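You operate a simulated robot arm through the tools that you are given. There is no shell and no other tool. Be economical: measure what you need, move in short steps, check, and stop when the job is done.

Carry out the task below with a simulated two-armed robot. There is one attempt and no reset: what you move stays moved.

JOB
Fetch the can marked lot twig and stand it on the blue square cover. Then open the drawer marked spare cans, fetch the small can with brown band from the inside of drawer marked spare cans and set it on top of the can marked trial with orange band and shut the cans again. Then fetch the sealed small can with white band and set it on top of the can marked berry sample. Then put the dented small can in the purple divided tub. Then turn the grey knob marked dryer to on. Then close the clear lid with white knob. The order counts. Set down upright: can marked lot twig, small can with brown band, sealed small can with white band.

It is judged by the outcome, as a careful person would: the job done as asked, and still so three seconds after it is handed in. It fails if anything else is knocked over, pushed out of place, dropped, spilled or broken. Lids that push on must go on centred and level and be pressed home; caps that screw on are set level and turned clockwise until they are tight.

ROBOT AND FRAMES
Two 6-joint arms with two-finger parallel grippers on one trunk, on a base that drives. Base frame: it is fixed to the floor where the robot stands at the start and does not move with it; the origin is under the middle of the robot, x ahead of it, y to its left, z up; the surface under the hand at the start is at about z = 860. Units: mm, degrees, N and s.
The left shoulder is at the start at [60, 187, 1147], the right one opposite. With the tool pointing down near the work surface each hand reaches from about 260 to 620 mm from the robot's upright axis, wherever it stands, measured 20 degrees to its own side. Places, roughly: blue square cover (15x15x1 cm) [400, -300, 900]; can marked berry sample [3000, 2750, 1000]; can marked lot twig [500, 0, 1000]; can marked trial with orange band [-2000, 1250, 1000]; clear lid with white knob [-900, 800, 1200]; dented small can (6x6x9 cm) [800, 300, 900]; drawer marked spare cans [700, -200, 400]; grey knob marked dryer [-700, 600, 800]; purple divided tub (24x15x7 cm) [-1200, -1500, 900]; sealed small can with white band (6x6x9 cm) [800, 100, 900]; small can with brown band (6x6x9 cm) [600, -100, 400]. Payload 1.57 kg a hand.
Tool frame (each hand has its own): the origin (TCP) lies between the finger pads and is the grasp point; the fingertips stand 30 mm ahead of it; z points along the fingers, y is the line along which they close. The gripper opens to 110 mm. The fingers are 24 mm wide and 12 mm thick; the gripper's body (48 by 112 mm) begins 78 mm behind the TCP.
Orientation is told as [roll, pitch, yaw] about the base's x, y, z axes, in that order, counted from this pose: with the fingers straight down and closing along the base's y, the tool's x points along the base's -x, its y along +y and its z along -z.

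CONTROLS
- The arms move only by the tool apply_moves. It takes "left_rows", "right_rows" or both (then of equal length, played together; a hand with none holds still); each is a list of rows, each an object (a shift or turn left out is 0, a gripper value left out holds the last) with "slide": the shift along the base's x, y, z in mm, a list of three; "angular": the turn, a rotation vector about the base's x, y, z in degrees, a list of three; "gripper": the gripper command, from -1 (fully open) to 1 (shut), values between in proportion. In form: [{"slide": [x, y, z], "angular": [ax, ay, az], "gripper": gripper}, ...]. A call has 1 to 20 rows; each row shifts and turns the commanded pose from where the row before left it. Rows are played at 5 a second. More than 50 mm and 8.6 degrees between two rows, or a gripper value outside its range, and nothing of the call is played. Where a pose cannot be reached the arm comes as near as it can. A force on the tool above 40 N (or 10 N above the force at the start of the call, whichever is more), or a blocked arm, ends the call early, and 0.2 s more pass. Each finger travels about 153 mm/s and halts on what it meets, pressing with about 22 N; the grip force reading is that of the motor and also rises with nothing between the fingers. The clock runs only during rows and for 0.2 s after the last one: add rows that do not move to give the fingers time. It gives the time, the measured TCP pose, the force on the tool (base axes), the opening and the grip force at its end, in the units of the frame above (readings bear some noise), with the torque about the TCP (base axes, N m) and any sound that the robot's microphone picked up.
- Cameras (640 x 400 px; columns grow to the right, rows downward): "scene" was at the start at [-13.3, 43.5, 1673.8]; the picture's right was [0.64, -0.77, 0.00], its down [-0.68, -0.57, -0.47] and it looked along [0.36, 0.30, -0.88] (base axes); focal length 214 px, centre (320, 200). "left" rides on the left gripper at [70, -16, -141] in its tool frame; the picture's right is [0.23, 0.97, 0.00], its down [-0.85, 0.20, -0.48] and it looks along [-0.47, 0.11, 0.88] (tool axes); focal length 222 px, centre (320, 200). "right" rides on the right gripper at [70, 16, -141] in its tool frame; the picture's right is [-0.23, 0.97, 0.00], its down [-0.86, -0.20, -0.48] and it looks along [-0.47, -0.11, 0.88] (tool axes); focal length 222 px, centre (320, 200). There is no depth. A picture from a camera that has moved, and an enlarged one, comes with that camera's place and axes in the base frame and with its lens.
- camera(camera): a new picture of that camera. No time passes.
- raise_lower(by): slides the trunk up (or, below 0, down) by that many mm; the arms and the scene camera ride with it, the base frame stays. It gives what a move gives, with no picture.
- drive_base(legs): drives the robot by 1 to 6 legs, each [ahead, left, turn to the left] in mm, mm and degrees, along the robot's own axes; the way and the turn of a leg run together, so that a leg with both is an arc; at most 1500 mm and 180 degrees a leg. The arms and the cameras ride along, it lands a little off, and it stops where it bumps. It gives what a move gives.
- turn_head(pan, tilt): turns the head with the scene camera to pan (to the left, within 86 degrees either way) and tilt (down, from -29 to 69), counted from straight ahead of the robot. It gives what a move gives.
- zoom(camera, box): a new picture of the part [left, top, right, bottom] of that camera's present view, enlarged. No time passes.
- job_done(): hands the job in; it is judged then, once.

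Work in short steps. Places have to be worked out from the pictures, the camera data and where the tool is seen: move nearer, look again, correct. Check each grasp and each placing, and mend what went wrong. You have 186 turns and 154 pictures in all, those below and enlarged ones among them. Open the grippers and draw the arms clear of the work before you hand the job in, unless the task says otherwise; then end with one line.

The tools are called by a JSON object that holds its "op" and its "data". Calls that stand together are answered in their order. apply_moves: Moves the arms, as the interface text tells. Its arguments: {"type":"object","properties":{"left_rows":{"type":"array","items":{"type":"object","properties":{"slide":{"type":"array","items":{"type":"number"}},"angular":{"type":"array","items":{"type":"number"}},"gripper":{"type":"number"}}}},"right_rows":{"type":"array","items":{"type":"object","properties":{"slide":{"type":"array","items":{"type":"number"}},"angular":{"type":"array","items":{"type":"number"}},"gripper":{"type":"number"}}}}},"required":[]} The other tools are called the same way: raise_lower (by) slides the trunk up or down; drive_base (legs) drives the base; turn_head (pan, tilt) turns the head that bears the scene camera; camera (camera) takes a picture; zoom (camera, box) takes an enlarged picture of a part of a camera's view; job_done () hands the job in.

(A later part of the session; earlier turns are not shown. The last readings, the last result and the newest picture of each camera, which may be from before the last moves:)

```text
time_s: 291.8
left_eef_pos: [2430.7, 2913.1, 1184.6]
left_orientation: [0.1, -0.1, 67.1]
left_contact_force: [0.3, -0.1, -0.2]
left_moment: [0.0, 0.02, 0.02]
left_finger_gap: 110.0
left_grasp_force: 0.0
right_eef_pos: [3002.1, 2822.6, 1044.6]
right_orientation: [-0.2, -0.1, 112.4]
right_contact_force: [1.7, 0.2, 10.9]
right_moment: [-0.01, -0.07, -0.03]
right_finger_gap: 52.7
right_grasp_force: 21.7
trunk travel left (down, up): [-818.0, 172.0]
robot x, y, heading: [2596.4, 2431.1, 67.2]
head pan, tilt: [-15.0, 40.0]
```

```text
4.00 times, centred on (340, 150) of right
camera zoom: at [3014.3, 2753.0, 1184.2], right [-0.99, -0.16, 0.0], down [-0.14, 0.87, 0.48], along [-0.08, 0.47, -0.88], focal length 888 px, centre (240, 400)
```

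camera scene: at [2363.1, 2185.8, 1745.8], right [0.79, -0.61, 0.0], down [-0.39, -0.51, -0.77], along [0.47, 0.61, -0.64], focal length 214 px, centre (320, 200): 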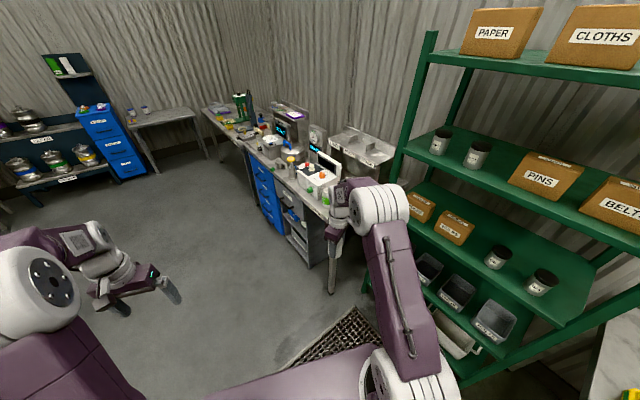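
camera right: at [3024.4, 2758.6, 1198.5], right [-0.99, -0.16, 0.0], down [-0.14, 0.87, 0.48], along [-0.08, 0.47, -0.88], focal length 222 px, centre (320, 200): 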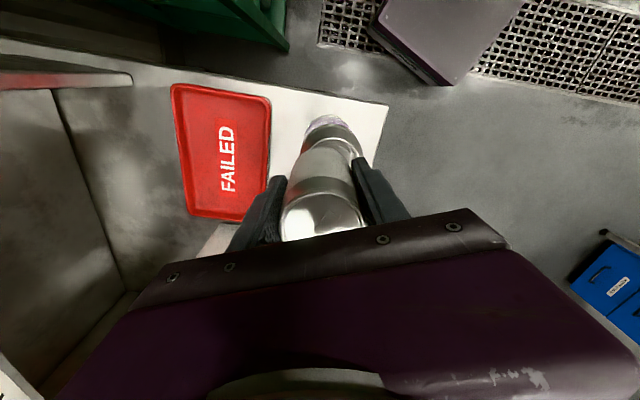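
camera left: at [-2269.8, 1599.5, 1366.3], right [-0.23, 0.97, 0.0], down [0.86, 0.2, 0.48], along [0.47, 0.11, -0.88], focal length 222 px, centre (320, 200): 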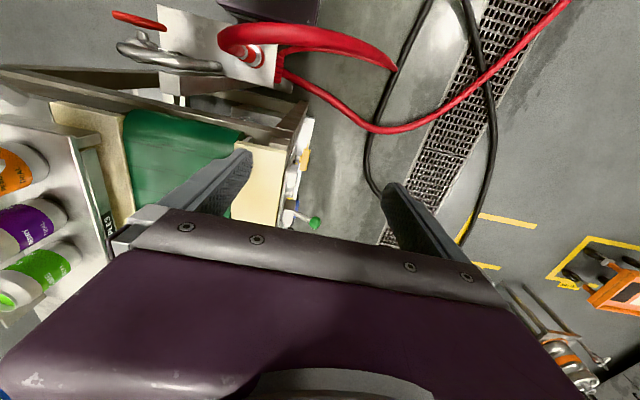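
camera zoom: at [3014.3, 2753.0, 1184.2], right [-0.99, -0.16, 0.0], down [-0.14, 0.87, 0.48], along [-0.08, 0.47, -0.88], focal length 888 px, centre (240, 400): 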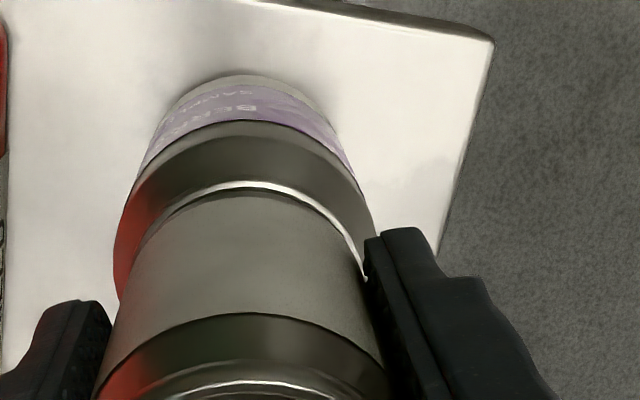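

Symmetric ring and negligible moment: centred. Ease up 1 mm and release slowly.

{"op": "apply_moves", "data": {"right_rows": [{"slide": [0, 0, 1]}, {"gripper": 0.6}, {"gripper": 0.3}, {"gripper": -0.2}, {"gripper": -1}, {}, {"slide": [0, 0, 10]}, {"slide": [0, 0, 30]}, {"slide": [0, 0, 40]}, {}]}}

{"op": "camera", "data": {"camera": "right"}}

```text
time_s: 294.0
left_eef_pos: [2430.4, 2914.8, 1183.1]
left_orientation: [0.1, 0.0, 67.2]
left_contact_force: [0.7, 0.9, 0.1]
left_moment: [-0.03, -0.02, -0.03]
left_finger_gap: 109.9
left_grasp_force: 0.1
right_eef_pos: [3004.0, 2824.3, 1124.3]
right_orientation: [0.1, 0.1, 112.4]
right_contact_force: [-0.2, -0.2, 0.7]
right_moment: [0.02, 0.01, -0.02]
right_finger_gap: 109.8
right_grasp_force: 0.0
trunk travel left (down, up): [-818.0, 172.0]
robot x, y, heading: [2598.7, 2429.9, 67.1]
head pan, tilt: [-15.0, 40.0]
```

```text
40 pictures are left
camera right: at [3015.7, 2755.4, 1264.3], right [-0.99, -0.16, 0.0], down [-0.14, 0.87, 0.48], along [-0.08, 0.47, -0.88], focal length 222 px, centre (320, 200)
```

right: 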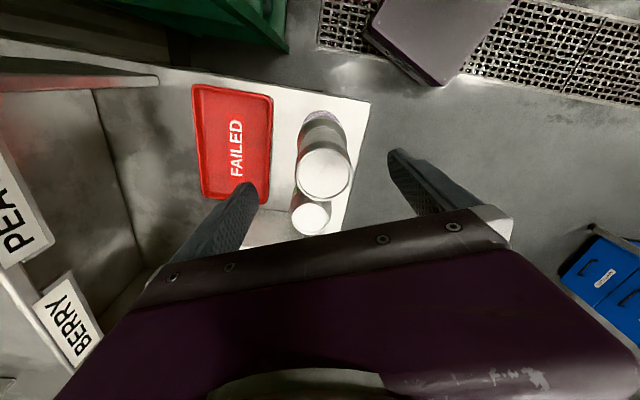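

Sealed can stands on the berry sample. Retreat by the same way and return to the bench for the dented can.

{"op": "apply_moves", "data": {"right_rows": [{"slide": [0, 0, 40]}, {"slide": [-15, -15, 25]}, {"slide": [-20, -20, 0]}, {"slide": [-20, -20, 0]}, {}]}}

{"op": "drive_base", "data": {"legs": [[-340, 140, 0], [-1130, -210, 0], [-1130, -210, 0], [0, 0, 113]]}}

```text
time_s: 295.2
left_eef_pos: [2432.1, 2915.4, 1183.9]
left_orientation: [0.2, 0.1, 67.1]
left_contact_force: [0.3, -0.1, 0.2]
left_moment: [0.01, -0.01, 0.0]
left_finger_gap: 110.1
left_grasp_force: 0.1
right_eef_pos: [2946.8, 2766.1, 1190.1]
right_orientation: [0.2, 0.1, 112.4]
right_contact_force: [0.4, -0.1, -0.3]
right_moment: [0.0, 0.01, 0.02]
right_finger_gap: 109.9
right_grasp_force: 0.0
trunk travel left (down, up): [-818.0, 172.0]
robot x, y, heading: [2596.6, 2430.1, 66.8]
head pan, tilt: [-15.0, 40.0]
```

```text
time_s: 313.1
left_eef_pos: [1398.0, -376.6, 1183.6]
left_orientation: [0.1, -0.1, 176.6]
left_contact_force: [0.2, 0.1, 0.0]
left_moment: [0.03, 0.02, 0.02]
left_finger_gap: 110.2
left_grasp_force: 0.0
right_eef_pos: [1367.0, 159.7, 1191.7]
right_orientation: [0.1, -0.1, -138.1]
right_contact_force: [-0.2, 0.1, 0.1]
right_moment: [-0.01, 0.02, 0.0]
right_finger_gap: 110.1
right_grasp_force: 0.0
trunk travel left (down, up): [-818.0, 172.0]
robot x, y, heading: [1799.3, -60.3, 176.6]
head pan, tilt: [-15.0, 40.0]
```

{"op": "drive_base", "data": {"legs": [[455, -115, 3.4]]}}

{"op": "apply_moves", "data": {"right_rows": [{"slide": [-30, 0, -30]}, {"slide": [-30, 0, -40]}, {"slide": [-30, 0, -30]}, {}]}}

{"op": "camera", "data": {"camera": "right"}}

```text
time_s: 315.9
left_eef_pos: [961.9, -271.2, 1184.6]
left_orientation: [0.0, -0.1, -179.9]
left_contact_force: [0.2, 1.1, -1.2]
left_moment: [0.03, 0.02, 0.01]
left_finger_gap: 110.1
left_grasp_force: 0.0
right_eef_pos: [897.4, 261.3, 1190.8]
right_orientation: [0.0, -0.1, -134.7]
right_contact_force: [0.4, 0.5, -0.2]
right_moment: [0.0, 0.0, 0.06]
right_finger_gap: 110.1
right_grasp_force: 0.0
trunk travel left (down, up): [-818.0, 172.0]
robot x, y, heading: [1344.1, 67.4, -179.7]
head pan, tilt: [-15.0, 40.0]
```

```text
time_s: 316.9
left_eef_pos: [961.0, -270.7, 1183.8]
left_orientation: [0.1, -0.2, -179.9]
left_contact_force: [0.6, 0.0, -0.2]
left_moment: [0.03, 0.02, 0.03]
left_finger_gap: 109.9
left_grasp_force: 0.0
right_eef_pos: [805.3, 258.8, 1089.1]
right_orientation: [0.1, 0.1, -134.7]
right_contact_force: [0.4, 0.1, -0.2]
right_moment: [0.01, 0.0, 0.03]
right_finger_gap: 109.9
right_grasp_force: 0.1
trunk travel left (down, up): [-818.0, 172.0]
robot x, y, heading: [1346.9, 70.7, -179.9]
head pan, tilt: [-15.0, 40.0]
```

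```text
39 pictures are left
camera right: at [866.4, 298.0, 1230.2], right [0.53, -0.85, 0.0], down [-0.74, -0.47, 0.48], along [-0.4, -0.26, -0.88], focal length 222 px, centre (320, 200)
```

right: 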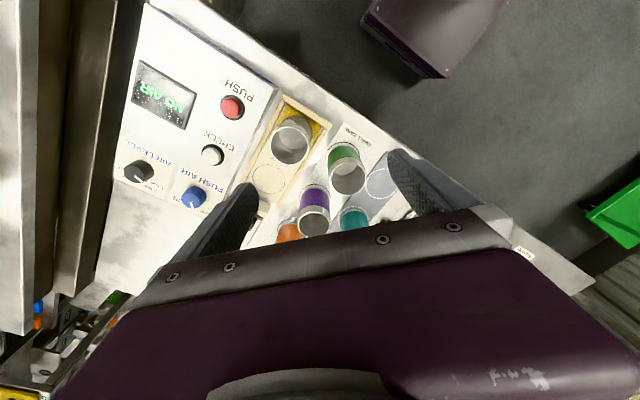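

Dented can ≈(794,292). I turn the hand so it closes along x (tray open space fore and aft), centred over it.

{"op": "apply_moves", "data": {"right_rows": [{"slide": [-3, 9, 0], "angular": [0, 0, 7.5]}, {"slide": [-3, 9, 0], "angular": [0, 0, 7.5]}, {"slide": [-3, 8, 0], "angular": [0, 0, 7.5]}, {"slide": [-2, 7, -15], "angular": [0, 0, 7.5]}, {"slide": [0, 0, -20], "angular": [0, 0, 7.5]}, {"slide": [0, 0, -20], "angular": [0, 0, 7.2]}, {}]}}

{"op": "camera", "data": {"camera": "right"}}

```text
time_s: 318.5
left_eef_pos: [962.5, -270.1, 1185.1]
left_orientation: [0.0, 0.0, -180.0]
left_contact_force: [-0.3, -0.2, 0.8]
left_moment: [-0.03, -0.02, -0.01]
left_finger_gap: 109.8
left_grasp_force: 0.1
right_eef_pos: [794.7, 292.4, 1035.0]
right_orientation: [0.2, -0.1, -89.9]
right_contact_force: [0.7, 0.2, 0.1]
right_moment: [-0.01, -0.02, 0.01]
right_finger_gap: 110.1
right_grasp_force: 0.1
trunk travel left (down, up): [-818.0, 172.0]
robot x, y, heading: [1345.1, 70.8, -179.9]
head pan, tilt: [-15.0, 40.0]
```

```text
38 pictures are left
camera right: at [811.9, 363.0, 1174.5], right [0.97, -0.23, 0.0], down [-0.2, -0.86, 0.48], along [-0.11, -0.47, -0.88], focal length 222 px, centre (320, 200)
```

right: 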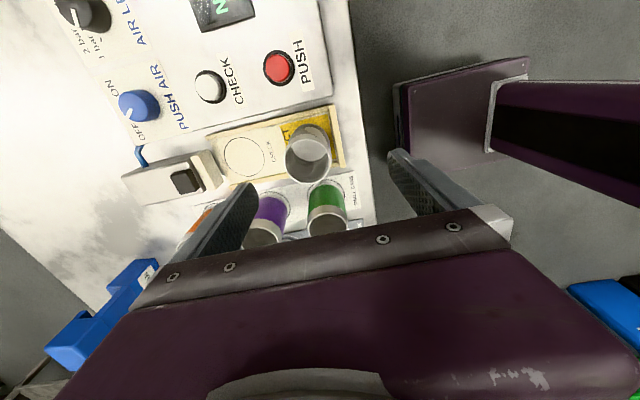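

Can centre ≈(786,295). Correct, descend to z≈916 and grip.

{"op": "apply_moves", "data": {"right_rows": [{"slide": [-8, 2, -40]}, {"slide": [0, 0, -40]}, {"slide": [0, 0, -39]}, {}, {"gripper": 0}, {"gripper": 0.6}, {"gripper": 1}, {}, {"slide": [0, 0, 20]}, {}]}}

{"op": "camera", "data": {"camera": "right"}}

```text
time_s: 320.7
left_eef_pos: [961.4, -271.1, 1183.9]
left_orientation: [0.2, 0.0, -179.9]
left_contact_force: [0.3, 1.1, -0.4]
left_moment: [0.03, 0.01, 0.06]
left_finger_gap: 109.9
left_grasp_force: 0.0
right_eef_pos: [786.5, 297.6, 938.6]
right_orientation: [0.1, 0.0, -89.9]
right_contact_force: [0.2, 0.3, -0.6]
right_moment: [-0.04, -0.02, 0.01]
right_finger_gap: 51.3
right_grasp_force: 22.3
trunk travel left (down, up): [-818.0, 172.0]
robot x, y, heading: [1342.7, 70.2, -180.1]
head pan, tilt: [-15.0, 40.0]
```

```text
37 pictures are left
camera right: at [803.1, 367.4, 1078.1], right [0.97, -0.23, 0.0], down [-0.2, -0.86, 0.48], along [-0.11, -0.47, -0.88], focal length 222 px, centre (320, 200)
```

right: 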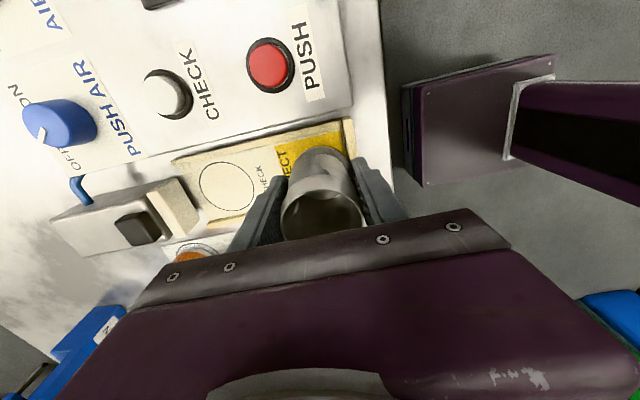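

Gripped. Lift, back off, and travel through the lane toward the tub.

{"op": "apply_moves", "data": {"right_rows": [{"slide": [0, 0, 45]}, {"slide": [0, 0, 45]}, {"slide": [0, 0, 45]}, {"slide": [30, 0, 45]}, {"slide": [40, 0, 0]}, {"slide": [40, 0, 0]}, {}]}}

{"op": "drive_base", "data": {"legs": [[-400, 0, 0], [0, 970, 0], [1500, 0, 0], [1000, 0, 0]]}}

```text
refused: row 4 steps farther than a row can; nothing moved
```

```text
time_s: 339.7
left_eef_pos: [-1130.7, -1338.1, 1183.9]
left_orientation: [0.2, -0.1, -176.7]
left_contact_force: [0.3, 0.0, 0.1]
left_moment: [-0.02, 0.0, 0.05]
left_finger_gap: 109.8
left_grasp_force: 0.0
right_eef_pos: [-1336.9, -779.4, 938.3]
right_orientation: [0.0, 0.0, -86.7]
right_contact_force: [0.6, 0.4, 0.1]
right_moment: [-0.02, -0.01, -0.01]
right_finger_gap: 51.1
right_grasp_force: 21.7
trunk travel left (down, up): [-818.0, 172.0]
robot x, y, heading: [-766.9, -974.6, -176.5]
head pan, tilt: [-15.0, 40.0]
```

The lift call was refused, so the hand travelled at z=938; forces stayed nil and the can was already clear of the tray. I'll verify the bench later. Now lift and turn toward the tub table.

{"op": "apply_moves", "data": {"right_rows": [{"slide": [0, 0, 45]}, {"slide": [0, 0, 45]}, {"slide": [20, 0, 40]}, {"slide": [30, 0, 30]}, {"slide": [40, 0, 0]}, {}]}}

{"op": "drive_base", "data": {"legs": [[250, -60, 86.5]]}}

{"op": "turn_head", "data": {"pan": 0, "tilt": 50}}

{"op": "camera", "data": {"camera": "scene"}}

```text
time_s: 341.1
left_eef_pos: [-1132.5, -1338.7, 1183.4]
left_orientation: [0.2, 0.0, -176.7]
left_contact_force: [0.5, 0.3, 0.1]
left_moment: [0.0, -0.01, 0.0]
left_finger_gap: 110.0
left_grasp_force: 0.1
right_eef_pos: [-1248.4, -781.2, 1099.5]
right_orientation: [0.0, 0.0, -86.7]
right_contact_force: [-1.1, 0.3, -0.3]
right_moment: [-0.02, -0.02, -0.01]
right_finger_gap: 50.9
right_grasp_force: 22.0
trunk travel left (down, up): [-818.0, 172.0]
robot x, y, heading: [-770.4, -973.6, -176.7]
head pan, tilt: [-15.0, 40.0]
```

```text
time_s: 345.1
left_eef_pos: [-670.6, -1504.9, 1184.5]
left_orientation: [0.0, -0.1, -93.8]
left_contact_force: [-1.1, -0.8, -0.2]
left_moment: [0.18, -0.1, -0.02]
left_finger_gap: 110.1
left_grasp_force: 0.0
right_eef_pos: [-1238.7, -1551.9, 1100.8]
right_orientation: [0.1, 0.2, -4.0]
right_contact_force: [-1.6, 1.5, -0.3]
right_moment: [-0.13, -0.1, 0.0]
right_finger_gap: 51.1
right_grasp_force: 21.8
trunk travel left (down, up): [-818.0, 172.0]
robot x, y, heading: [-987.5, -1097.8, -94.2]
head pan, tilt: [-15.0, 40.0]
cut short: leg 1
```

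```text
time_s: 345.9
left_eef_pos: [-672.2, -1504.6, 1183.7]
left_orientation: [0.0, 0.0, -93.9]
left_contact_force: [0.1, -0.3, 0.1]
left_moment: [-0.01, -0.03, 0.01]
left_finger_gap: 109.8
left_grasp_force: 0.0
right_eef_pos: [-1237.6, -1553.0, 1100.8]
right_orientation: [0.1, 0.1, -3.8]
right_contact_force: [0.7, -0.4, -0.8]
right_moment: [0.0, -0.02, -0.01]
right_finger_gap: 51.3
right_grasp_force: 21.9
trunk travel left (down, up): [-818.0, 172.0]
robot x, y, heading: [-985.3, -1102.3, -93.7]
head pan, tilt: [0.0, 50.0]
```

```text
36 pictures are left
camera scene: at [-991.0, -1115.1, 1731.6], right [-1.0, 0.07, 0.0], down [0.05, 0.76, -0.64], along [-0.04, -0.64, -0.77], focal length 214 px, centre (320, 200)
```

scene: 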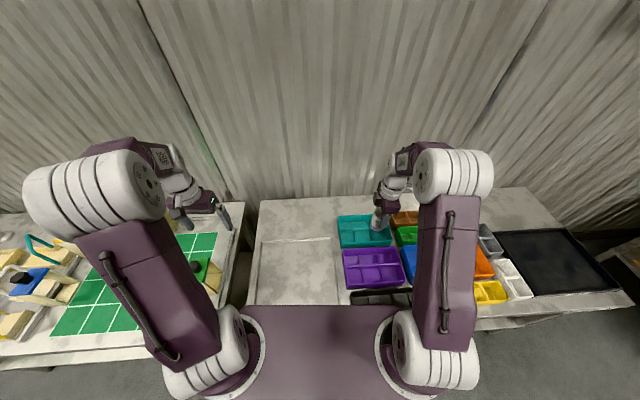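

The arc ended with the base touching the tub table; nothing seems moved. I back off 60 mm, and look into the purple tub (≈(-1235,-1445)).

{"op": "drive_base", "data": {"legs": [[-60, 0, 3.7]]}}

{"op": "apply_moves", "data": {"right_rows": [{"slide": [0, 30, 0]}, {"slide": [0, 20, 0]}, {}]}}

{"op": "camera", "data": {"camera": "right"}}

```text
time_s: 346.9
left_eef_pos: [-645.8, -1433.3, 1182.1]
left_orientation: [0.0, 0.3, -90.3]
left_contact_force: [0.2, -0.1, -0.3]
left_moment: [0.05, -0.02, -0.01]
left_finger_gap: 109.9
left_grasp_force: 0.0
right_eef_pos: [-1209.2, -1514.0, 1096.8]
right_orientation: [0.6, 0.0, -0.3]
right_contact_force: [-0.1, 0.1, -0.9]
right_moment: [0.06, 0.0, 0.03]
right_finger_gap: 51.4
right_grasp_force: 21.9
trunk travel left (down, up): [-818.0, 172.0]
robot x, y, heading: [-986.0, -1040.6, -90.3]
head pan, tilt: [0.0, 50.0]
```

```text
time_s: 347.7
left_eef_pos: [-645.4, -1424.4, 1183.8]
left_orientation: [-0.1, -0.1, -90.3]
left_contact_force: [0.1, 0.8, 0.0]
left_moment: [-0.02, -0.02, -0.02]
left_finger_gap: 109.8
left_grasp_force: 0.0
right_eef_pos: [-1208.7, -1456.9, 1100.5]
right_orientation: [-0.1, 0.1, -0.3]
right_contact_force: [-0.9, 0.1, 0.0]
right_moment: [-0.01, 0.0, 0.01]
right_finger_gap: 51.2
right_grasp_force: 22.5
trunk travel left (down, up): [-818.0, 172.0]
robot x, y, heading: [-984.6, -1041.3, -90.3]
head pan, tilt: [0.0, 50.0]
```

```text
35 pictures are left
camera right: at [-1277.5, -1438.3, 1240.2], right [0.23, 0.97, 0.0], down [0.85, -0.2, 0.48], along [0.46, -0.11, -0.88], focal length 222 px, centre (320, 200)
```

right: 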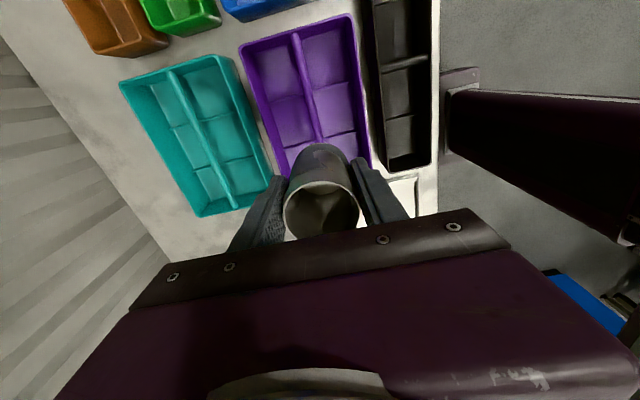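

Tub lanes are ~70 mm wide; I turn the hand so it closes along the lane and position over the middle near compartment ≈(-1231,-1420).

{"op": "apply_moves", "data": {"right_rows": [{"slide": [-4, 7, 0], "angular": [0, 0, -8.2]}, {"slide": [-4, 7, 0], "angular": [0, 0, -8.2]}, {"slide": [-4, 7, 0], "angular": [0, 0, -8.2]}, {"slide": [-4, 7, 0], "angular": [0, 0, -8.2]}, {"slide": [-4, 7, 0], "angular": [0, 0, -8.2]}, {"slide": [-2, 2, 0], "angular": [0, 0, -8.2]}, {"angular": [0, 0, -8.2]}, {"angular": [0, 0, -8.2]}, {"angular": [0, 0, -8.2]}, {"angular": [0, 0, -8.2]}, {"angular": [0, 0, -8]}, {"slide": [0, 0, -40]}, {"slide": [0, 0, -20]}, {}]}}

{"op": "camera", "data": {"camera": "right"}}

```text
time_s: 350.7
left_eef_pos: [-645.3, -1425.1, 1183.6]
left_orientation: [0.1, -0.2, -90.2]
left_contact_force: [-0.9, 0.5, -1.0]
left_moment: [-0.03, 0.0, 0.0]
left_finger_gap: 109.9
left_grasp_force: 0.1
right_eef_pos: [-1228.8, -1420.3, 1042.6]
right_orientation: [0.1, 0.0, -90.4]
right_contact_force: [-0.7, -0.1, 0.3]
right_moment: [0.0, 0.02, 0.0]
right_finger_gap: 51.1
right_grasp_force: 21.5
trunk travel left (down, up): [-818.0, 172.0]
robot x, y, heading: [-984.2, -1042.7, -90.2]
head pan, tilt: [0.0, 50.0]
```

```text
34 pictures are left
camera right: at [-1211.6, -1350.0, 1182.4], right [0.97, -0.23, 0.0], down [-0.21, -0.85, 0.48], along [-0.11, -0.47, -0.88], focal length 222 px, centre (320, 200)
```

right: 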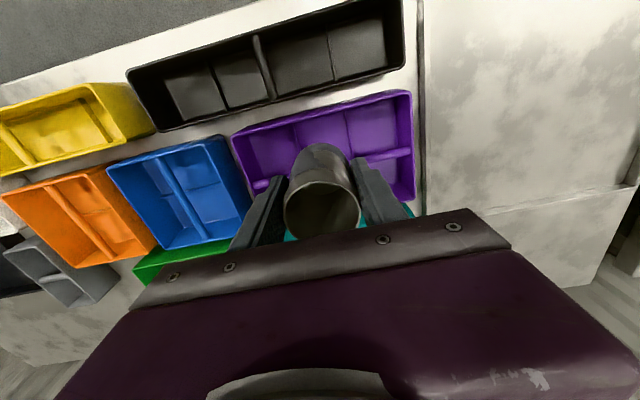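

Aligned with the middle compartment ≈(-1224,-1420). Lower the can in.

{"op": "apply_moves", "data": {"right_rows": [{"slide": [4, 0, -40]}, {"slide": [0, 0, -40]}, {"slide": [0, 0, -20]}, {"slide": [0, 0, -8]}, {}]}}

{"op": "camera", "data": {"camera": "right"}}

```text
time_s: 351.9
left_eef_pos: [-645.1, -1427.1, 1182.7]
left_orientation: [0.1, 0.1, -90.3]
left_contact_force: [0.1, 0.1, -0.6]
left_moment: [0.01, 0.0, 0.01]
left_finger_gap: 109.8
left_grasp_force: 0.0
right_eef_pos: [-1223.6, -1419.8, 934.0]
right_orientation: [0.1, 0.0, -90.3]
right_contact_force: [-0.6, 0.2, -0.8]
right_moment: [0.0, 0.0, -0.04]
right_finger_gap: 50.9
right_grasp_force: 22.4
trunk travel left (down, up): [-818.0, 172.0]
robot x, y, heading: [-982.1, -1040.7, -90.2]
head pan, tilt: [0.0, 50.0]
```

```text
33 pictures are left
camera right: at [-1207.5, -1349.9, 1074.0], right [0.97, -0.23, 0.0], down [-0.21, -0.85, 0.48], along [-0.11, -0.46, -0.88], focal length 222 px, centre (320, 200)
```

right: 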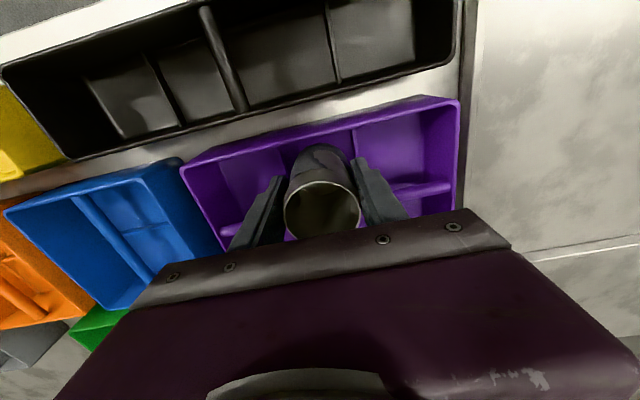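

Going in cleanly. Creep down to the floor.

{"op": "apply_moves", "data": {"right_rows": [{"slide": [0, 0, -5]}, {"slide": [0, 0, -4]}, {"slide": [0, 0, -4]}, {"slide": [0, 0, -3]}, {"slide": [0, 0, -3]}, {}]}}

```text
time_s: 353.3
left_eef_pos: [-644.8, -1427.4, 1183.9]
left_orientation: [0.0, 0.1, -90.3]
left_contact_force: [0.1, -0.1, -0.5]
left_moment: [0.0, 0.01, 0.01]
left_finger_gap: 110.1
left_grasp_force: 0.2
right_eef_pos: [-1225.3, -1421.0, 912.3]
right_orientation: [0.0, 0.0, -90.3]
right_contact_force: [0.5, 0.0, 0.2]
right_moment: [0.01, 0.03, -0.02]
right_finger_gap: 51.3
right_grasp_force: 22.2
trunk travel left (down, up): [-818.0, 172.0]
robot x, y, heading: [-982.3, -1039.2, -90.2]
head pan, tilt: [0.0, 50.0]
```

{"op": "apply_moves", "data": {"right_rows": [{"slide": [0, 0, -3]}, {"slide": [0, 0, -3]}, {"slide": [0, 0, -3]}, {"slide": [0, 0, -3]}, {}]}}

```text
time_s: 354.5
left_eef_pos: [-643.8, -1425.5, 1184.3]
left_orientation: [0.1, -0.1, -90.4]
left_contact_force: [0.3, 0.5, -1.3]
left_moment: [0.01, -0.01, 0.0]
left_finger_gap: 109.8
left_grasp_force: 0.1
right_eef_pos: [-1225.9, -1420.6, 902.8]
right_orientation: [0.2, -0.1, -90.3]
right_contact_force: [-2.1, -0.5, 9.7]
right_moment: [-0.12, 0.28, -0.01]
right_finger_gap: 50.8
right_grasp_force: 21.6
trunk travel left (down, up): [-818.0, 172.0]
robot x, y, heading: [-982.1, -1034.8, -90.2]
head pan, tilt: [0.0, 50.0]
```

Contact with the tub floor. Open just enough to free the can and lift straight out.

{"op": "apply_moves", "data": {"right_rows": [{"slide": [0, 0, 1], "gripper": 0.0}, {"gripper": -0.1}, {}, {"slide": [0, 0, 20]}, {"slide": [0, 0, 40]}, {"slide": [0, 0, 45], "gripper": -0.5}, {"slide": [0, 0, 45]}, {}]}}

{"op": "camera", "data": {"camera": "right"}}

```text
time_s: 356.3
left_eef_pos: [-644.6, -1427.0, 1183.2]
left_orientation: [0.1, 0.0, -90.3]
left_contact_force: [-0.3, -0.7, 0.2]
left_moment: [-0.01, -0.03, 0.01]
left_finger_gap: 110.5
left_grasp_force: 0.2
right_eef_pos: [-1228.0, -1420.7, 1050.0]
right_orientation: [0.1, 0.1, -90.3]
right_contact_force: [-0.5, -0.3, -1.3]
right_moment: [0.02, 0.03, 0.03]
right_finger_gap: 82.6
right_grasp_force: 0.1
trunk travel left (down, up): [-818.0, 172.0]
robot x, y, heading: [-984.9, -1044.3, -90.3]
head pan, tilt: [0.0, 50.0]
```

```text
32 pictures are left
camera right: at [-1211.0, -1350.1, 1190.7], right [0.97, -0.23, 0.0], down [-0.21, -0.85, 0.48], along [-0.11, -0.46, -0.88], focal length 222 px, centre (320, 200)
```

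right: 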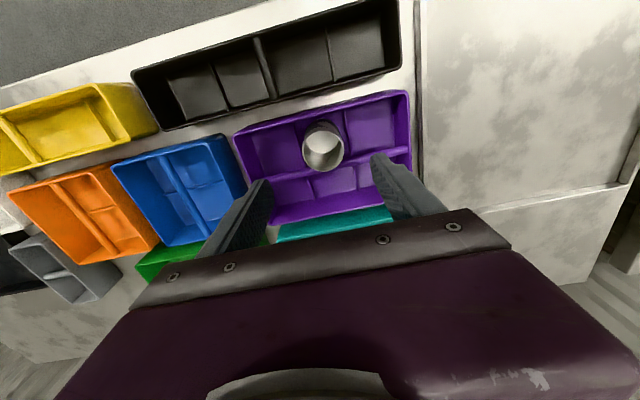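

Dented can is in the purple tub. Next the dryer knob: back away, turn to face +y, and look.

{"op": "drive_base", "data": {"legs": [[-250, 0, 0], [0, 0, 180], [500, -250, 0]]}}

{"op": "turn_head", "data": {"pan": 0, "tilt": 35}}

{"op": "camera", "data": {"camera": "scene"}}

```text
time_s: 368.4
left_eef_pos: [-1094.8, 88.6, 1185.1]
left_orientation: [0.0, -0.1, 92.0]
left_contact_force: [0.1, -0.4, -1.3]
left_moment: [-0.01, 0.0, 0.01]
left_finger_gap: 110.0
left_grasp_force: 0.1
right_eef_pos: [-511.9, 106.2, 1051.3]
right_orientation: [0.1, 0.0, 91.9]
right_contact_force: [0.5, -0.2, 0.1]
right_moment: [0.05, -0.02, 0.02]
right_finger_gap: 82.6
right_grasp_force: 0.3
trunk travel left (down, up): [-818.0, 172.0]
robot x, y, heading: [-740.1, -282.7, 91.9]
head pan, tilt: [0.0, 50.0]
```

```text
time_s: 369.1
left_eef_pos: [-1094.7, 88.6, 1183.7]
left_orientation: [0.1, 0.2, 92.0]
left_contact_force: [-0.9, -0.2, 0.1]
left_moment: [0.01, -0.01, 0.02]
left_finger_gap: 110.1
left_grasp_force: 0.0
right_eef_pos: [-509.9, 107.5, 1051.6]
right_orientation: [0.2, 0.1, 92.1]
right_contact_force: [0.5, 0.7, -0.6]
right_moment: [-0.01, 0.03, 0.03]
right_finger_gap: 82.7
right_grasp_force: 0.0
trunk travel left (down, up): [-818.0, 172.0]
robot x, y, heading: [-739.3, -278.6, 92.1]
head pan, tilt: [0.0, 35.0]
```

```text
31 pictures are left
camera scene: at [-744.0, -250.9, 1753.2], right [1.0, 0.04, 0.0], down [0.02, -0.57, -0.82], along [-0.03, 0.82, -0.57], focal length 214 px, centre (320, 200)
```

scene: 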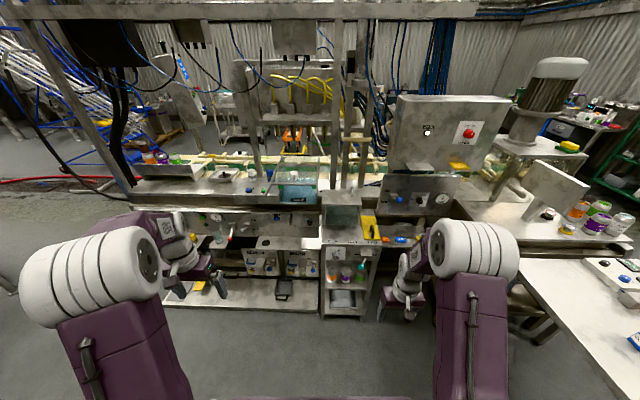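

{"op": "zoom", "data": {"camera": "scene", "box": [240, 150, 400, 250]}}

{"op": "zoom", "data": {"camera": "scene", "box": [230, 200, 430, 325]}}

```text
4.00 times, centred on (320, 200) of scene
camera zoom: at [-744.0, -250.9, 1753.2], right [1.0, 0.04, 0.0], down [0.02, -0.57, -0.82], along [-0.03, 0.82, -0.57], focal length 858 px, centre (320, 200)
```

zoom: 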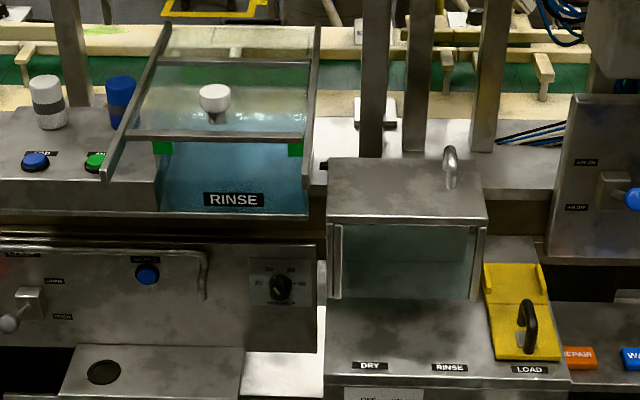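

```text
3.20 times, centred on (330, 262) of scene
camera zoom: at [-744.0, -250.9, 1753.2], right [1.0, 0.04, 0.0], down [0.02, -0.57, -0.82], along [-0.03, 0.82, -0.57], focal length 686 px, centre (288, 0)
```

zoom: 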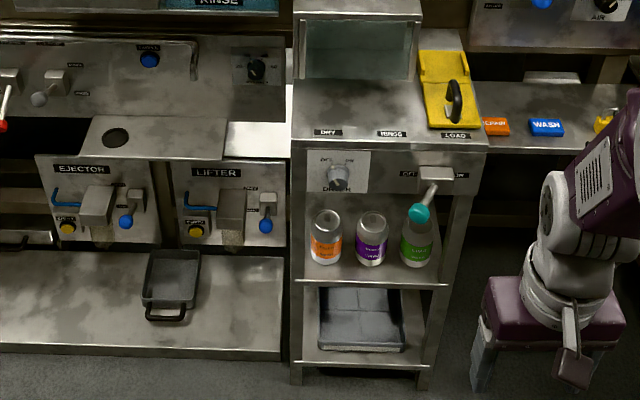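

{"op": "zoom", "data": {"camera": "scene", "box": [322, 242, 354, 266]}}

```text
16.00 times, centred on (338, 254) of scene
camera zoom: at [-744.0, -250.9, 1753.2], right [1.0, 0.04, 0.0], down [0.02, -0.57, -0.82], along [-0.03, 0.82, -0.57], focal length 3432 px, centre (32, -664)
```

zoom: 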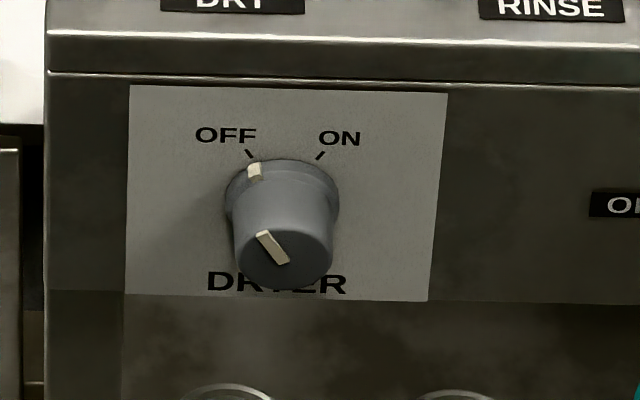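

The dryer knob (at OFF) is on a vertical panel facing -y, ≈(-684,605,777), knob ~32 mm deep, 40 mm wide; ON is ~60° clockwise. I pitch the right hand to point +y.

{"op": "apply_moves", "data": {"right_rows": [{"slide": [-14, 11, 0], "angular": [8.2, 0, 0], "gripper": -0.5}, {"slide": [-14, 11, 0], "angular": [8.2, 0, 0]}, {"slide": [-14, 11, 0], "angular": [8.2, 0, 0]}, {"slide": [-14, 11, 0], "angular": [8.2, 0, 0]}, {"slide": [-14, 11, 0], "angular": [8.2, 0, 0]}, {"slide": [-14, 11, 0], "angular": [8.2, 0, 0]}, {"slide": [-14, 11, 0], "angular": [8.2, 0, 0]}, {"slide": [-14, 11, 0], "angular": [8.2, 0, 0]}, {"slide": [-14, 11, 0], "angular": [8.2, 0, 0]}, {"slide": [-14, 11, 0], "angular": [8.2, 0, 0]}, {"slide": [-10, 0, 0], "angular": [8, 0, 0]}, {}]}}

```text
time_s: 371.7
left_eef_pos: [-1095.4, 88.2, 1184.6]
left_orientation: [0.1, -0.1, 92.1]
left_contact_force: [0.5, -0.4, -0.9]
left_moment: [0.01, -0.02, 0.0]
left_finger_gap: 110.1
left_grasp_force: 0.1
right_eef_pos: [-718.9, 442.0, 1214.4]
right_orientation: [-71.8, -87.9, 161.9]
right_contact_force: [0.2, 0.7, -1.0]
right_moment: [-0.01, 0.04, -0.04]
right_finger_gap: 82.6
right_grasp_force: 0.1
right hand out of reach, approached as far as the arm can: row 6, 7, 8, 9, 10, 11
trunk travel left (down, up): [-818.0, 172.0]
robot x, y, heading: [-737.8, -284.0, 92.0]
head pan, tilt: [0.0, 35.0]
```

The hand points forward (≈726 ahead of the axis). Lower the trunk to knob height and look.

{"op": "raise_lower", "data": {"by": -400}}

{"op": "camera", "data": {"camera": "right"}}

```text
time_s: 375.6
left_eef_pos: [-1094.9, 88.2, 782.7]
left_orientation: [0.1, 0.0, 91.9]
left_contact_force: [-0.3, -0.1, 0.4]
left_moment: [0.01, -0.01, 0.01]
left_finger_gap: 110.2
left_grasp_force: 0.1
right_eef_pos: [-720.0, 441.0, 813.7]
right_orientation: [-70.0, -88.0, 160.2]
right_contact_force: [-0.2, -0.1, -0.1]
right_moment: [0.01, -0.01, -0.05]
right_finger_gap: 82.4
right_grasp_force: 0.1
trunk travel left (down, up): [-418.0, 572.0]
robot x, y, heading: [-736.4, -279.8, 92.1]
head pan, tilt: [0.0, 35.0]
```

```text
27 pictures are left
camera right: at [-732.1, 300.7, 743.8], right [-0.98, 0.0, 0.19], down [0.17, -0.47, 0.87], along [0.09, 0.88, 0.46], focal length 222 px, centre (320, 200)
```

right: 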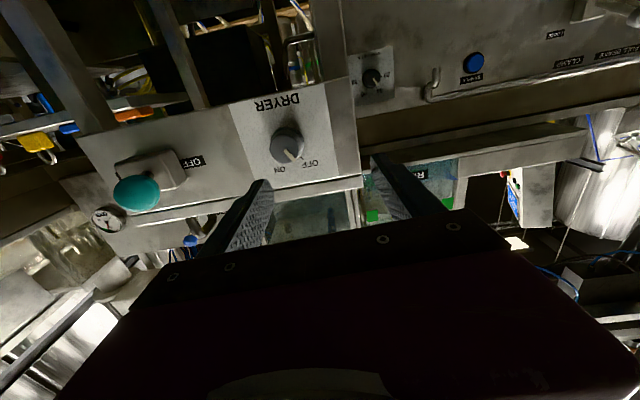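

Knob face solves to (-683,557,796), base y≈589. Align x/z, then advance.

{"op": "apply_moves", "data": {"right_rows": [{"slide": [12, 0, -6]}, {"slide": [12, 0, -6]}, {"slide": [12, 0, -6]}, {"slide": [0, 20, 0]}, {"slide": [0, 20, 0]}, {}]}}

{"op": "camera", "data": {"camera": "right"}}

```text
time_s: 377.0
left_eef_pos: [-1095.2, 89.0, 783.7]
left_orientation: [0.1, -0.1, 92.0]
left_contact_force: [-0.8, 0.4, -0.5]
left_moment: [-0.01, 0.0, 0.02]
left_finger_gap: 110.1
left_grasp_force: 0.1
right_eef_pos: [-686.0, 491.5, 800.0]
right_orientation: [-69.4, -87.9, 159.6]
right_contact_force: [-0.6, 0.5, 0.0]
right_moment: [-0.03, 0.0, 0.01]
right_finger_gap: 82.6
right_grasp_force: 0.2
right hand out of reach, approached as far as the arm can: row 1, 2, 3
trunk travel left (down, up): [-418.0, 572.0]
robot x, y, heading: [-738.3, -278.7, 92.0]
head pan, tilt: [0.0, 35.0]
```

```text
26 pictures are left
camera right: at [-698.4, 350.8, 728.9], right [-0.98, 0.0, 0.19], down [0.17, -0.47, 0.87], along [0.09, 0.88, 0.46], focal length 222 px, centre (320, 200)
```

right: 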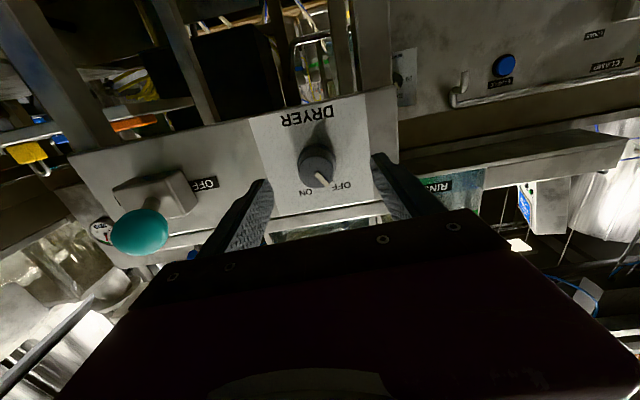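

Knob confirmed at (-682,557,796). Advance so the pads straddle it.

{"op": "apply_moves", "data": {"right_rows": [{"slide": [3, 20, -4]}, {"slide": [0, 20, 0]}, {"slide": [0, 15, 0]}, {"slide": [0, 6, 0]}, {}, {}]}}

```text
time_s: 378.4
left_eef_pos: [-1094.5, 86.2, 785.2]
left_orientation: [0.2, -0.2, 92.1]
left_contact_force: [0.5, -0.5, -1.1]
left_moment: [0.01, -0.01, 0.04]
left_finger_gap: 109.6
left_grasp_force: 0.0
right_eef_pos: [-681.8, 542.7, 793.9]
right_orientation: [-68.5, -87.9, 158.8]
right_contact_force: [0.7, -21.0, 1.0]
right_moment: [0.31, 0.03, -0.96]
right_finger_gap: 82.7
right_grasp_force: 0.2
right hand out of reach, approached as far as the arm can: row 4
trunk travel left (down, up): [-418.0, 572.0]
robot x, y, heading: [-739.5, -281.5, 92.0]
head pan, tilt: [0.0, 35.0]
stopped in row 6 (right hand): the force on the tool passed its limit at 41 N (the readings are from after the stop); the commanded pose is now the measured one
```

Fingertip touched the panel at y≈573, so the panel is there. Back off 6 mm, and close on the knob.

{"op": "apply_moves", "data": {"right_rows": [{"slide": [0, -6, 0]}, {}, {"gripper": 0}, {"gripper": 0.5}, {"gripper": 1}, {}]}}

{"op": "camera", "data": {"camera": "right"}}

```text
time_s: 379.8
left_eef_pos: [-1095.0, 88.5, 783.3]
left_orientation: [0.1, -0.1, 92.0]
left_contact_force: [0.8, -0.2, -0.2]
left_moment: [0.0, 0.01, 0.0]
left_finger_gap: 109.9
left_grasp_force: 0.1
right_eef_pos: [-681.1, 537.9, 790.7]
right_orientation: [-61.7, -87.8, 152.0]
right_contact_force: [4.5, 3.9, 0.4]
right_moment: [-0.13, 0.14, -0.19]
right_finger_gap: 35.4
right_grasp_force: 42.9
trunk travel left (down, up): [-418.0, 572.0]
robot x, y, heading: [-742.2, -279.9, 91.8]
head pan, tilt: [0.0, 35.0]
```

```text
25 pictures are left
camera right: at [-693.6, 397.7, 721.2], right [-0.98, 0.0, 0.19], down [0.17, -0.46, 0.87], along [0.09, 0.89, 0.45], focal length 222 px, centre (320, 200)
```

right: 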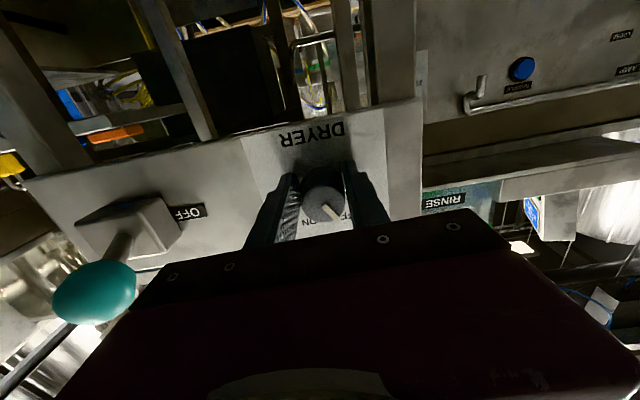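

Knob held. Turn 30° clockwise (+y rotation) first and check.

{"op": "apply_moves", "data": {"right_rows": [{"angular": [0, 6, 0]}, {"angular": [0, 6, 0]}, {"angular": [0, 6, 0]}, {"angular": [0, 6, 0]}, {"angular": [0, 6, 0]}, {}]}}

{"op": "camera", "data": {"camera": "right"}}

```text
time_s: 381.2
left_eef_pos: [-1098.2, 87.8, 782.9]
left_orientation: [-0.1, 0.1, 92.1]
left_contact_force: [-0.5, 0.3, 0.6]
left_moment: [-0.03, -0.04, 0.01]
left_finger_gap: 110.0
left_grasp_force: 0.0
right_eef_pos: [-686.8, 539.8, 792.3]
right_orientation: [88.4, -62.2, 2.4]
right_contact_force: [-20.0, 7.2, 2.8]
right_moment: [0.24, -0.19, 0.93]
right_finger_gap: 35.2
right_grasp_force: 42.1
trunk travel left (down, up): [-418.0, 572.0]
robot x, y, heading: [-746.6, -280.6, 92.3]
head pan, tilt: [0.0, 35.0]
```

```text
24 pictures are left
camera right: at [-730.6, 397.4, 738.0], right [-0.75, 0.0, 0.66], down [0.58, -0.46, 0.67], along [0.3, 0.89, 0.35], focal length 222 px, centre (320, 200)
```

right: 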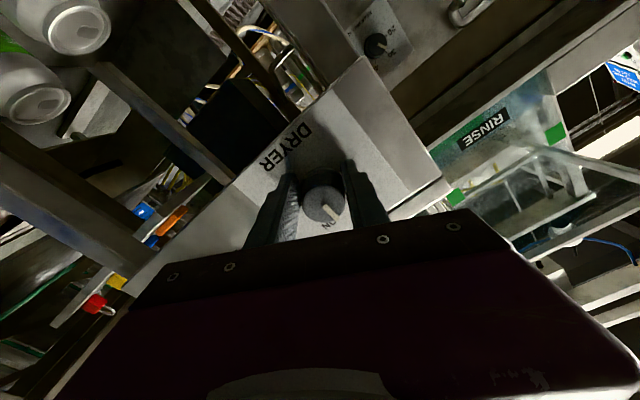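

The knob turns with the hand. Continue the remaining ~30°, easing the side load.

{"op": "apply_moves", "data": {"right_rows": [{"slide": [2, 0, 0], "angular": [0, 6, 0]}, {"slide": [2, 0, 0], "angular": [0, 6, 0]}, {"slide": [1, 0, 0], "angular": [0, 6, 0]}, {"angular": [0, 6, 0]}, {"angular": [0, 5, 0]}, {}]}}

{"op": "zoom", "data": {"camera": "right", "box": [230, 90, 430, 240]}}

```text
time_s: 382.0
left_eef_pos: [-1096.0, 87.6, 783.5]
left_orientation: [0.1, 0.0, 92.2]
left_contact_force: [1.1, 0.7, -0.1]
left_moment: [0.0, 0.03, 0.02]
left_finger_gap: 109.9
left_grasp_force: 0.1
right_eef_pos: [-688.2, 539.5, 793.1]
right_orientation: [89.6, -47.4, 2.2]
right_contact_force: [-10.1, 4.4, -0.4]
right_moment: [0.36, -0.08, 0.68]
right_finger_gap: 35.4
right_grasp_force: 42.4
trunk travel left (down, up): [-418.0, 572.0]
robot x, y, heading: [-741.1, -279.7, 92.0]
head pan, tilt: [0.0, 35.0]
stopped in row 3 (right hand): the force on the tool passed its limit at 42 N (the readings are from after the stop); the commanded pose is now the measured one
```

```text
2.67 times, centred on (330, 165) of right
camera zoom: at [-742.7, 396.8, 752.1], right [-0.56, -0.01, 0.83], down [0.74, -0.45, 0.5], along [0.37, 0.89, 0.27], focal length 592 px, centre (293, 293)
```

zoom: 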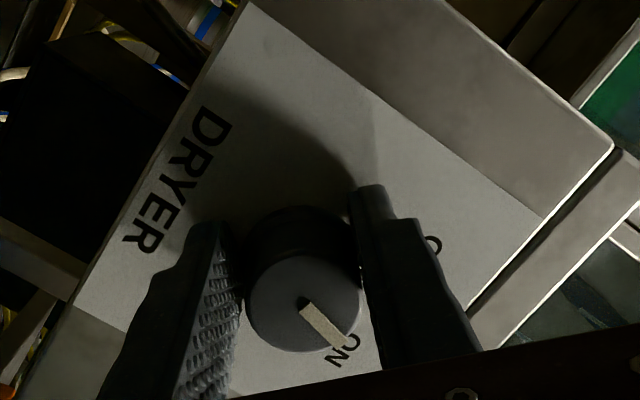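

About 45° turned. Ease the side load (-x) and turn ~12° more until the stop.

{"op": "apply_moves", "data": {"right_rows": [{"slide": [-3, 0, 0]}, {"angular": [0, 4, 0]}, {"angular": [0, 4, 0]}, {"angular": [0, 4, 0]}, {}]}}

{"op": "zoom", "data": {"camera": "right", "box": [230, 90, 430, 240]}}

```text
time_s: 383.2
left_eef_pos: [-1098.5, 88.6, 783.0]
left_orientation: [0.0, -0.1, 92.1]
left_contact_force: [1.0, -0.2, 0.0]
left_moment: [0.0, 0.04, 0.01]
left_finger_gap: 110.1
left_grasp_force: 0.1
right_eef_pos: [-690.8, 538.5, 794.5]
right_orientation: [90.2, -35.4, 1.5]
right_contact_force: [-11.3, 11.6, 7.4]
right_moment: [0.32, -0.12, 0.57]
right_finger_gap: 35.1
right_grasp_force: 42.1
trunk travel left (down, up): [-418.0, 572.0]
robot x, y, heading: [-739.3, -280.8, 92.4]
head pan, tilt: [0.0, 35.0]
```

```text
2.67 times, centred on (330, 165) of right
camera zoom: at [-752.2, 397.0, 765.8], right [-0.38, -0.01, 0.93], down [0.83, -0.46, 0.33], along [0.42, 0.89, 0.18], focal length 592 px, centre (293, 293)
```

zoom: 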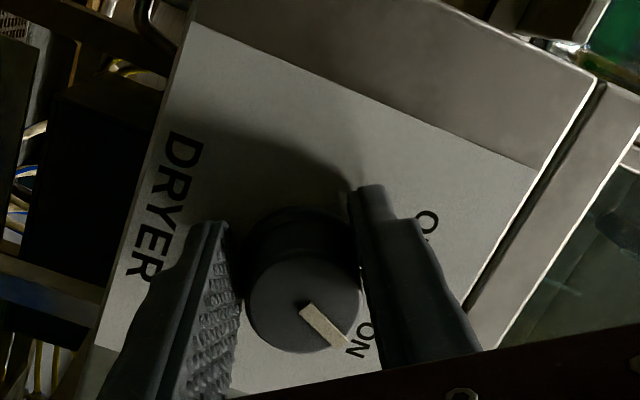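

Pointer now at ≈+25°; ON is ≈+30°. Turn ~6° more, then release and check from the head.

{"op": "apply_moves", "data": {"right_rows": [{"slide": [-1, 0, 0], "angular": [0, 4, 0]}, {"angular": [0, 3, 0]}, {}, {"gripper": 0}, {"gripper": -0.5}, {}, {"slide": [0, -30, 0]}, {"slide": [0, -40, 0]}, {}]}}

{"op": "zoom", "data": {"camera": "right", "box": [230, 90, 430, 240]}}

```text
time_s: 385.2
left_eef_pos: [-1095.9, 88.1, 784.3]
left_orientation: [0.1, -0.1, 92.2]
left_contact_force: [0.1, 0.2, 0.7]
left_moment: [0.01, -0.02, 0.01]
left_finger_gap: 110.0
left_grasp_force: 0.0
right_eef_pos: [-690.9, 465.0, 793.9]
right_orientation: [90.4, -28.3, 1.5]
right_contact_force: [0.5, -0.3, -0.9]
right_moment: [-0.02, 0.02, 0.0]
right_finger_gap: 82.4
right_grasp_force: 0.1
trunk travel left (down, up): [-418.0, 572.0]
robot x, y, heading: [-743.6, -279.9, 91.9]
head pan, tilt: [0.0, 35.0]
```

```text
2.67 times, centred on (330, 165) of right
camera zoom: at [-754.4, 322.7, 772.9], right [-0.26, -0.01, 0.97], down [0.86, -0.46, 0.23], along [0.44, 0.89, 0.13], focal length 592 px, centre (293, 293)
```

zoom: 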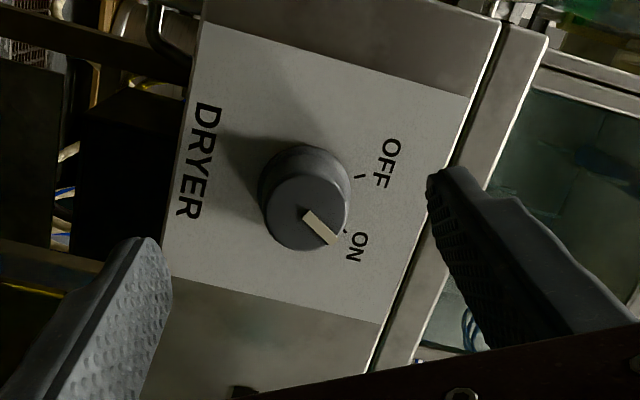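

Pointer appears at ON. Verify from the head camera.

{"op": "turn_head", "data": {"pan": 0, "tilt": 35}}

{"op": "zoom", "data": {"camera": "scene", "box": [310, 170, 374, 218]}}

```text
time_s: 385.8
left_eef_pos: [-1096.7, 88.1, 783.6]
left_orientation: [0.1, 0.0, 92.1]
left_contact_force: [0.1, 0.1, 1.0]
left_moment: [0.02, -0.02, -0.02]
left_finger_gap: 110.1
left_grasp_force: 0.0
right_eef_pos: [-691.1, 465.2, 793.1]
right_orientation: [90.2, -28.3, 1.4]
right_contact_force: [0.5, 0.7, -0.8]
right_moment: [-0.01, 0.0, -0.01]
right_finger_gap: 82.5
right_grasp_force: 0.1
trunk travel left (down, up): [-418.0, 572.0]
robot x, y, heading: [-735.3, -285.5, 92.1]
head pan, tilt: [0.0, 35.0]
```

```text
8.33 times, centred on (342, 194) of scene
camera zoom: at [-744.8, -251.9, 1353.3], right [1.0, 0.04, 0.0], down [0.02, -0.57, -0.82], along [-0.03, 0.82, -0.57], focal length 1787 px, centre (137, 250)
```

zoom: 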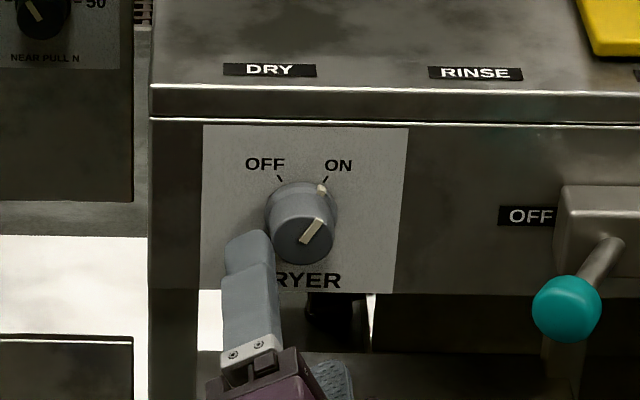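

Dryer is ON. Now withdraw, raise the trunk and look closely at the clear lid over the RINSE tank.

{"op": "drive_base", "data": {"legs": [[-150, 0, -2]]}}

{"op": "raise_lower", "data": {"by": 400}}

{"op": "turn_head", "data": {"pan": 10, "tilt": 30}}

{"op": "zoom", "data": {"camera": "scene", "box": [250, 140, 390, 240]}}

```text
time_s: 387.1
left_eef_pos: [-1081.2, -48.7, 785.0]
left_orientation: [0.1, 0.0, 90.3]
left_contact_force: [0.8, 0.3, -0.2]
left_moment: [0.03, 0.01, -0.06]
left_finger_gap: 109.9
left_grasp_force: 0.1
right_eef_pos: [-662.8, 315.0, 795.2]
right_orientation: [90.4, -28.3, -0.4]
right_contact_force: [-0.1, -0.2, -0.4]
right_moment: [-0.03, 0.0, 0.0]
right_finger_gap: 82.5
right_grasp_force: 0.0
trunk travel left (down, up): [-418.0, 572.0]
robot x, y, heading: [-737.7, -427.9, 90.5]
head pan, tilt: [0.0, 35.0]
```

```text
time_s: 391.0
left_eef_pos: [-1080.9, -48.4, 1184.7]
left_orientation: [0.1, 0.0, 90.3]
left_contact_force: [-0.7, 0.3, -1.8]
left_moment: [0.02, 0.0, 0.01]
left_finger_gap: 110.2
left_grasp_force: 0.0
right_eef_pos: [-663.4, 316.5, 1193.0]
right_orientation: [90.2, -28.3, -0.4]
right_contact_force: [-0.4, 0.5, -0.7]
right_moment: [0.01, 0.0, 0.02]
right_finger_gap: 82.6
right_grasp_force: 0.0
trunk travel left (down, up): [-818.0, 172.0]
robot x, y, heading: [-738.3, -430.1, 90.3]
head pan, tilt: [0.0, 35.0]
```

```text
time_s: 391.7
left_eef_pos: [-1080.9, -48.4, 1183.4]
left_orientation: [0.0, -0.1, 90.2]
left_contact_force: [0.0, -0.2, -0.5]
left_moment: [0.02, -0.01, 0.06]
left_finger_gap: 110.1
left_grasp_force: 0.0
right_eef_pos: [-663.4, 315.7, 1193.8]
right_orientation: [90.2, -28.2, -0.4]
right_contact_force: [0.0, -0.3, 0.2]
right_moment: [0.0, -0.05, 0.01]
right_finger_gap: 82.1
right_grasp_force: 0.0
trunk travel left (down, up): [-818.0, 172.0]
robot x, y, heading: [-736.8, -431.3, 90.5]
head pan, tilt: [10.0, 30.0]
```

```text
4.00 times, centred on (320, 190) of scene
camera zoom: at [-756.4, -397.9, 1761.1], right [0.98, 0.18, 0.0], down [0.09, -0.49, -0.87], along [-0.15, 0.85, -0.5], focal length 858 px, centre (320, 240)
```

zoom: 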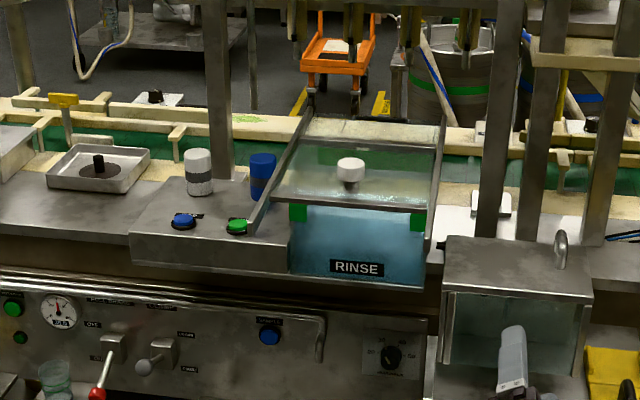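

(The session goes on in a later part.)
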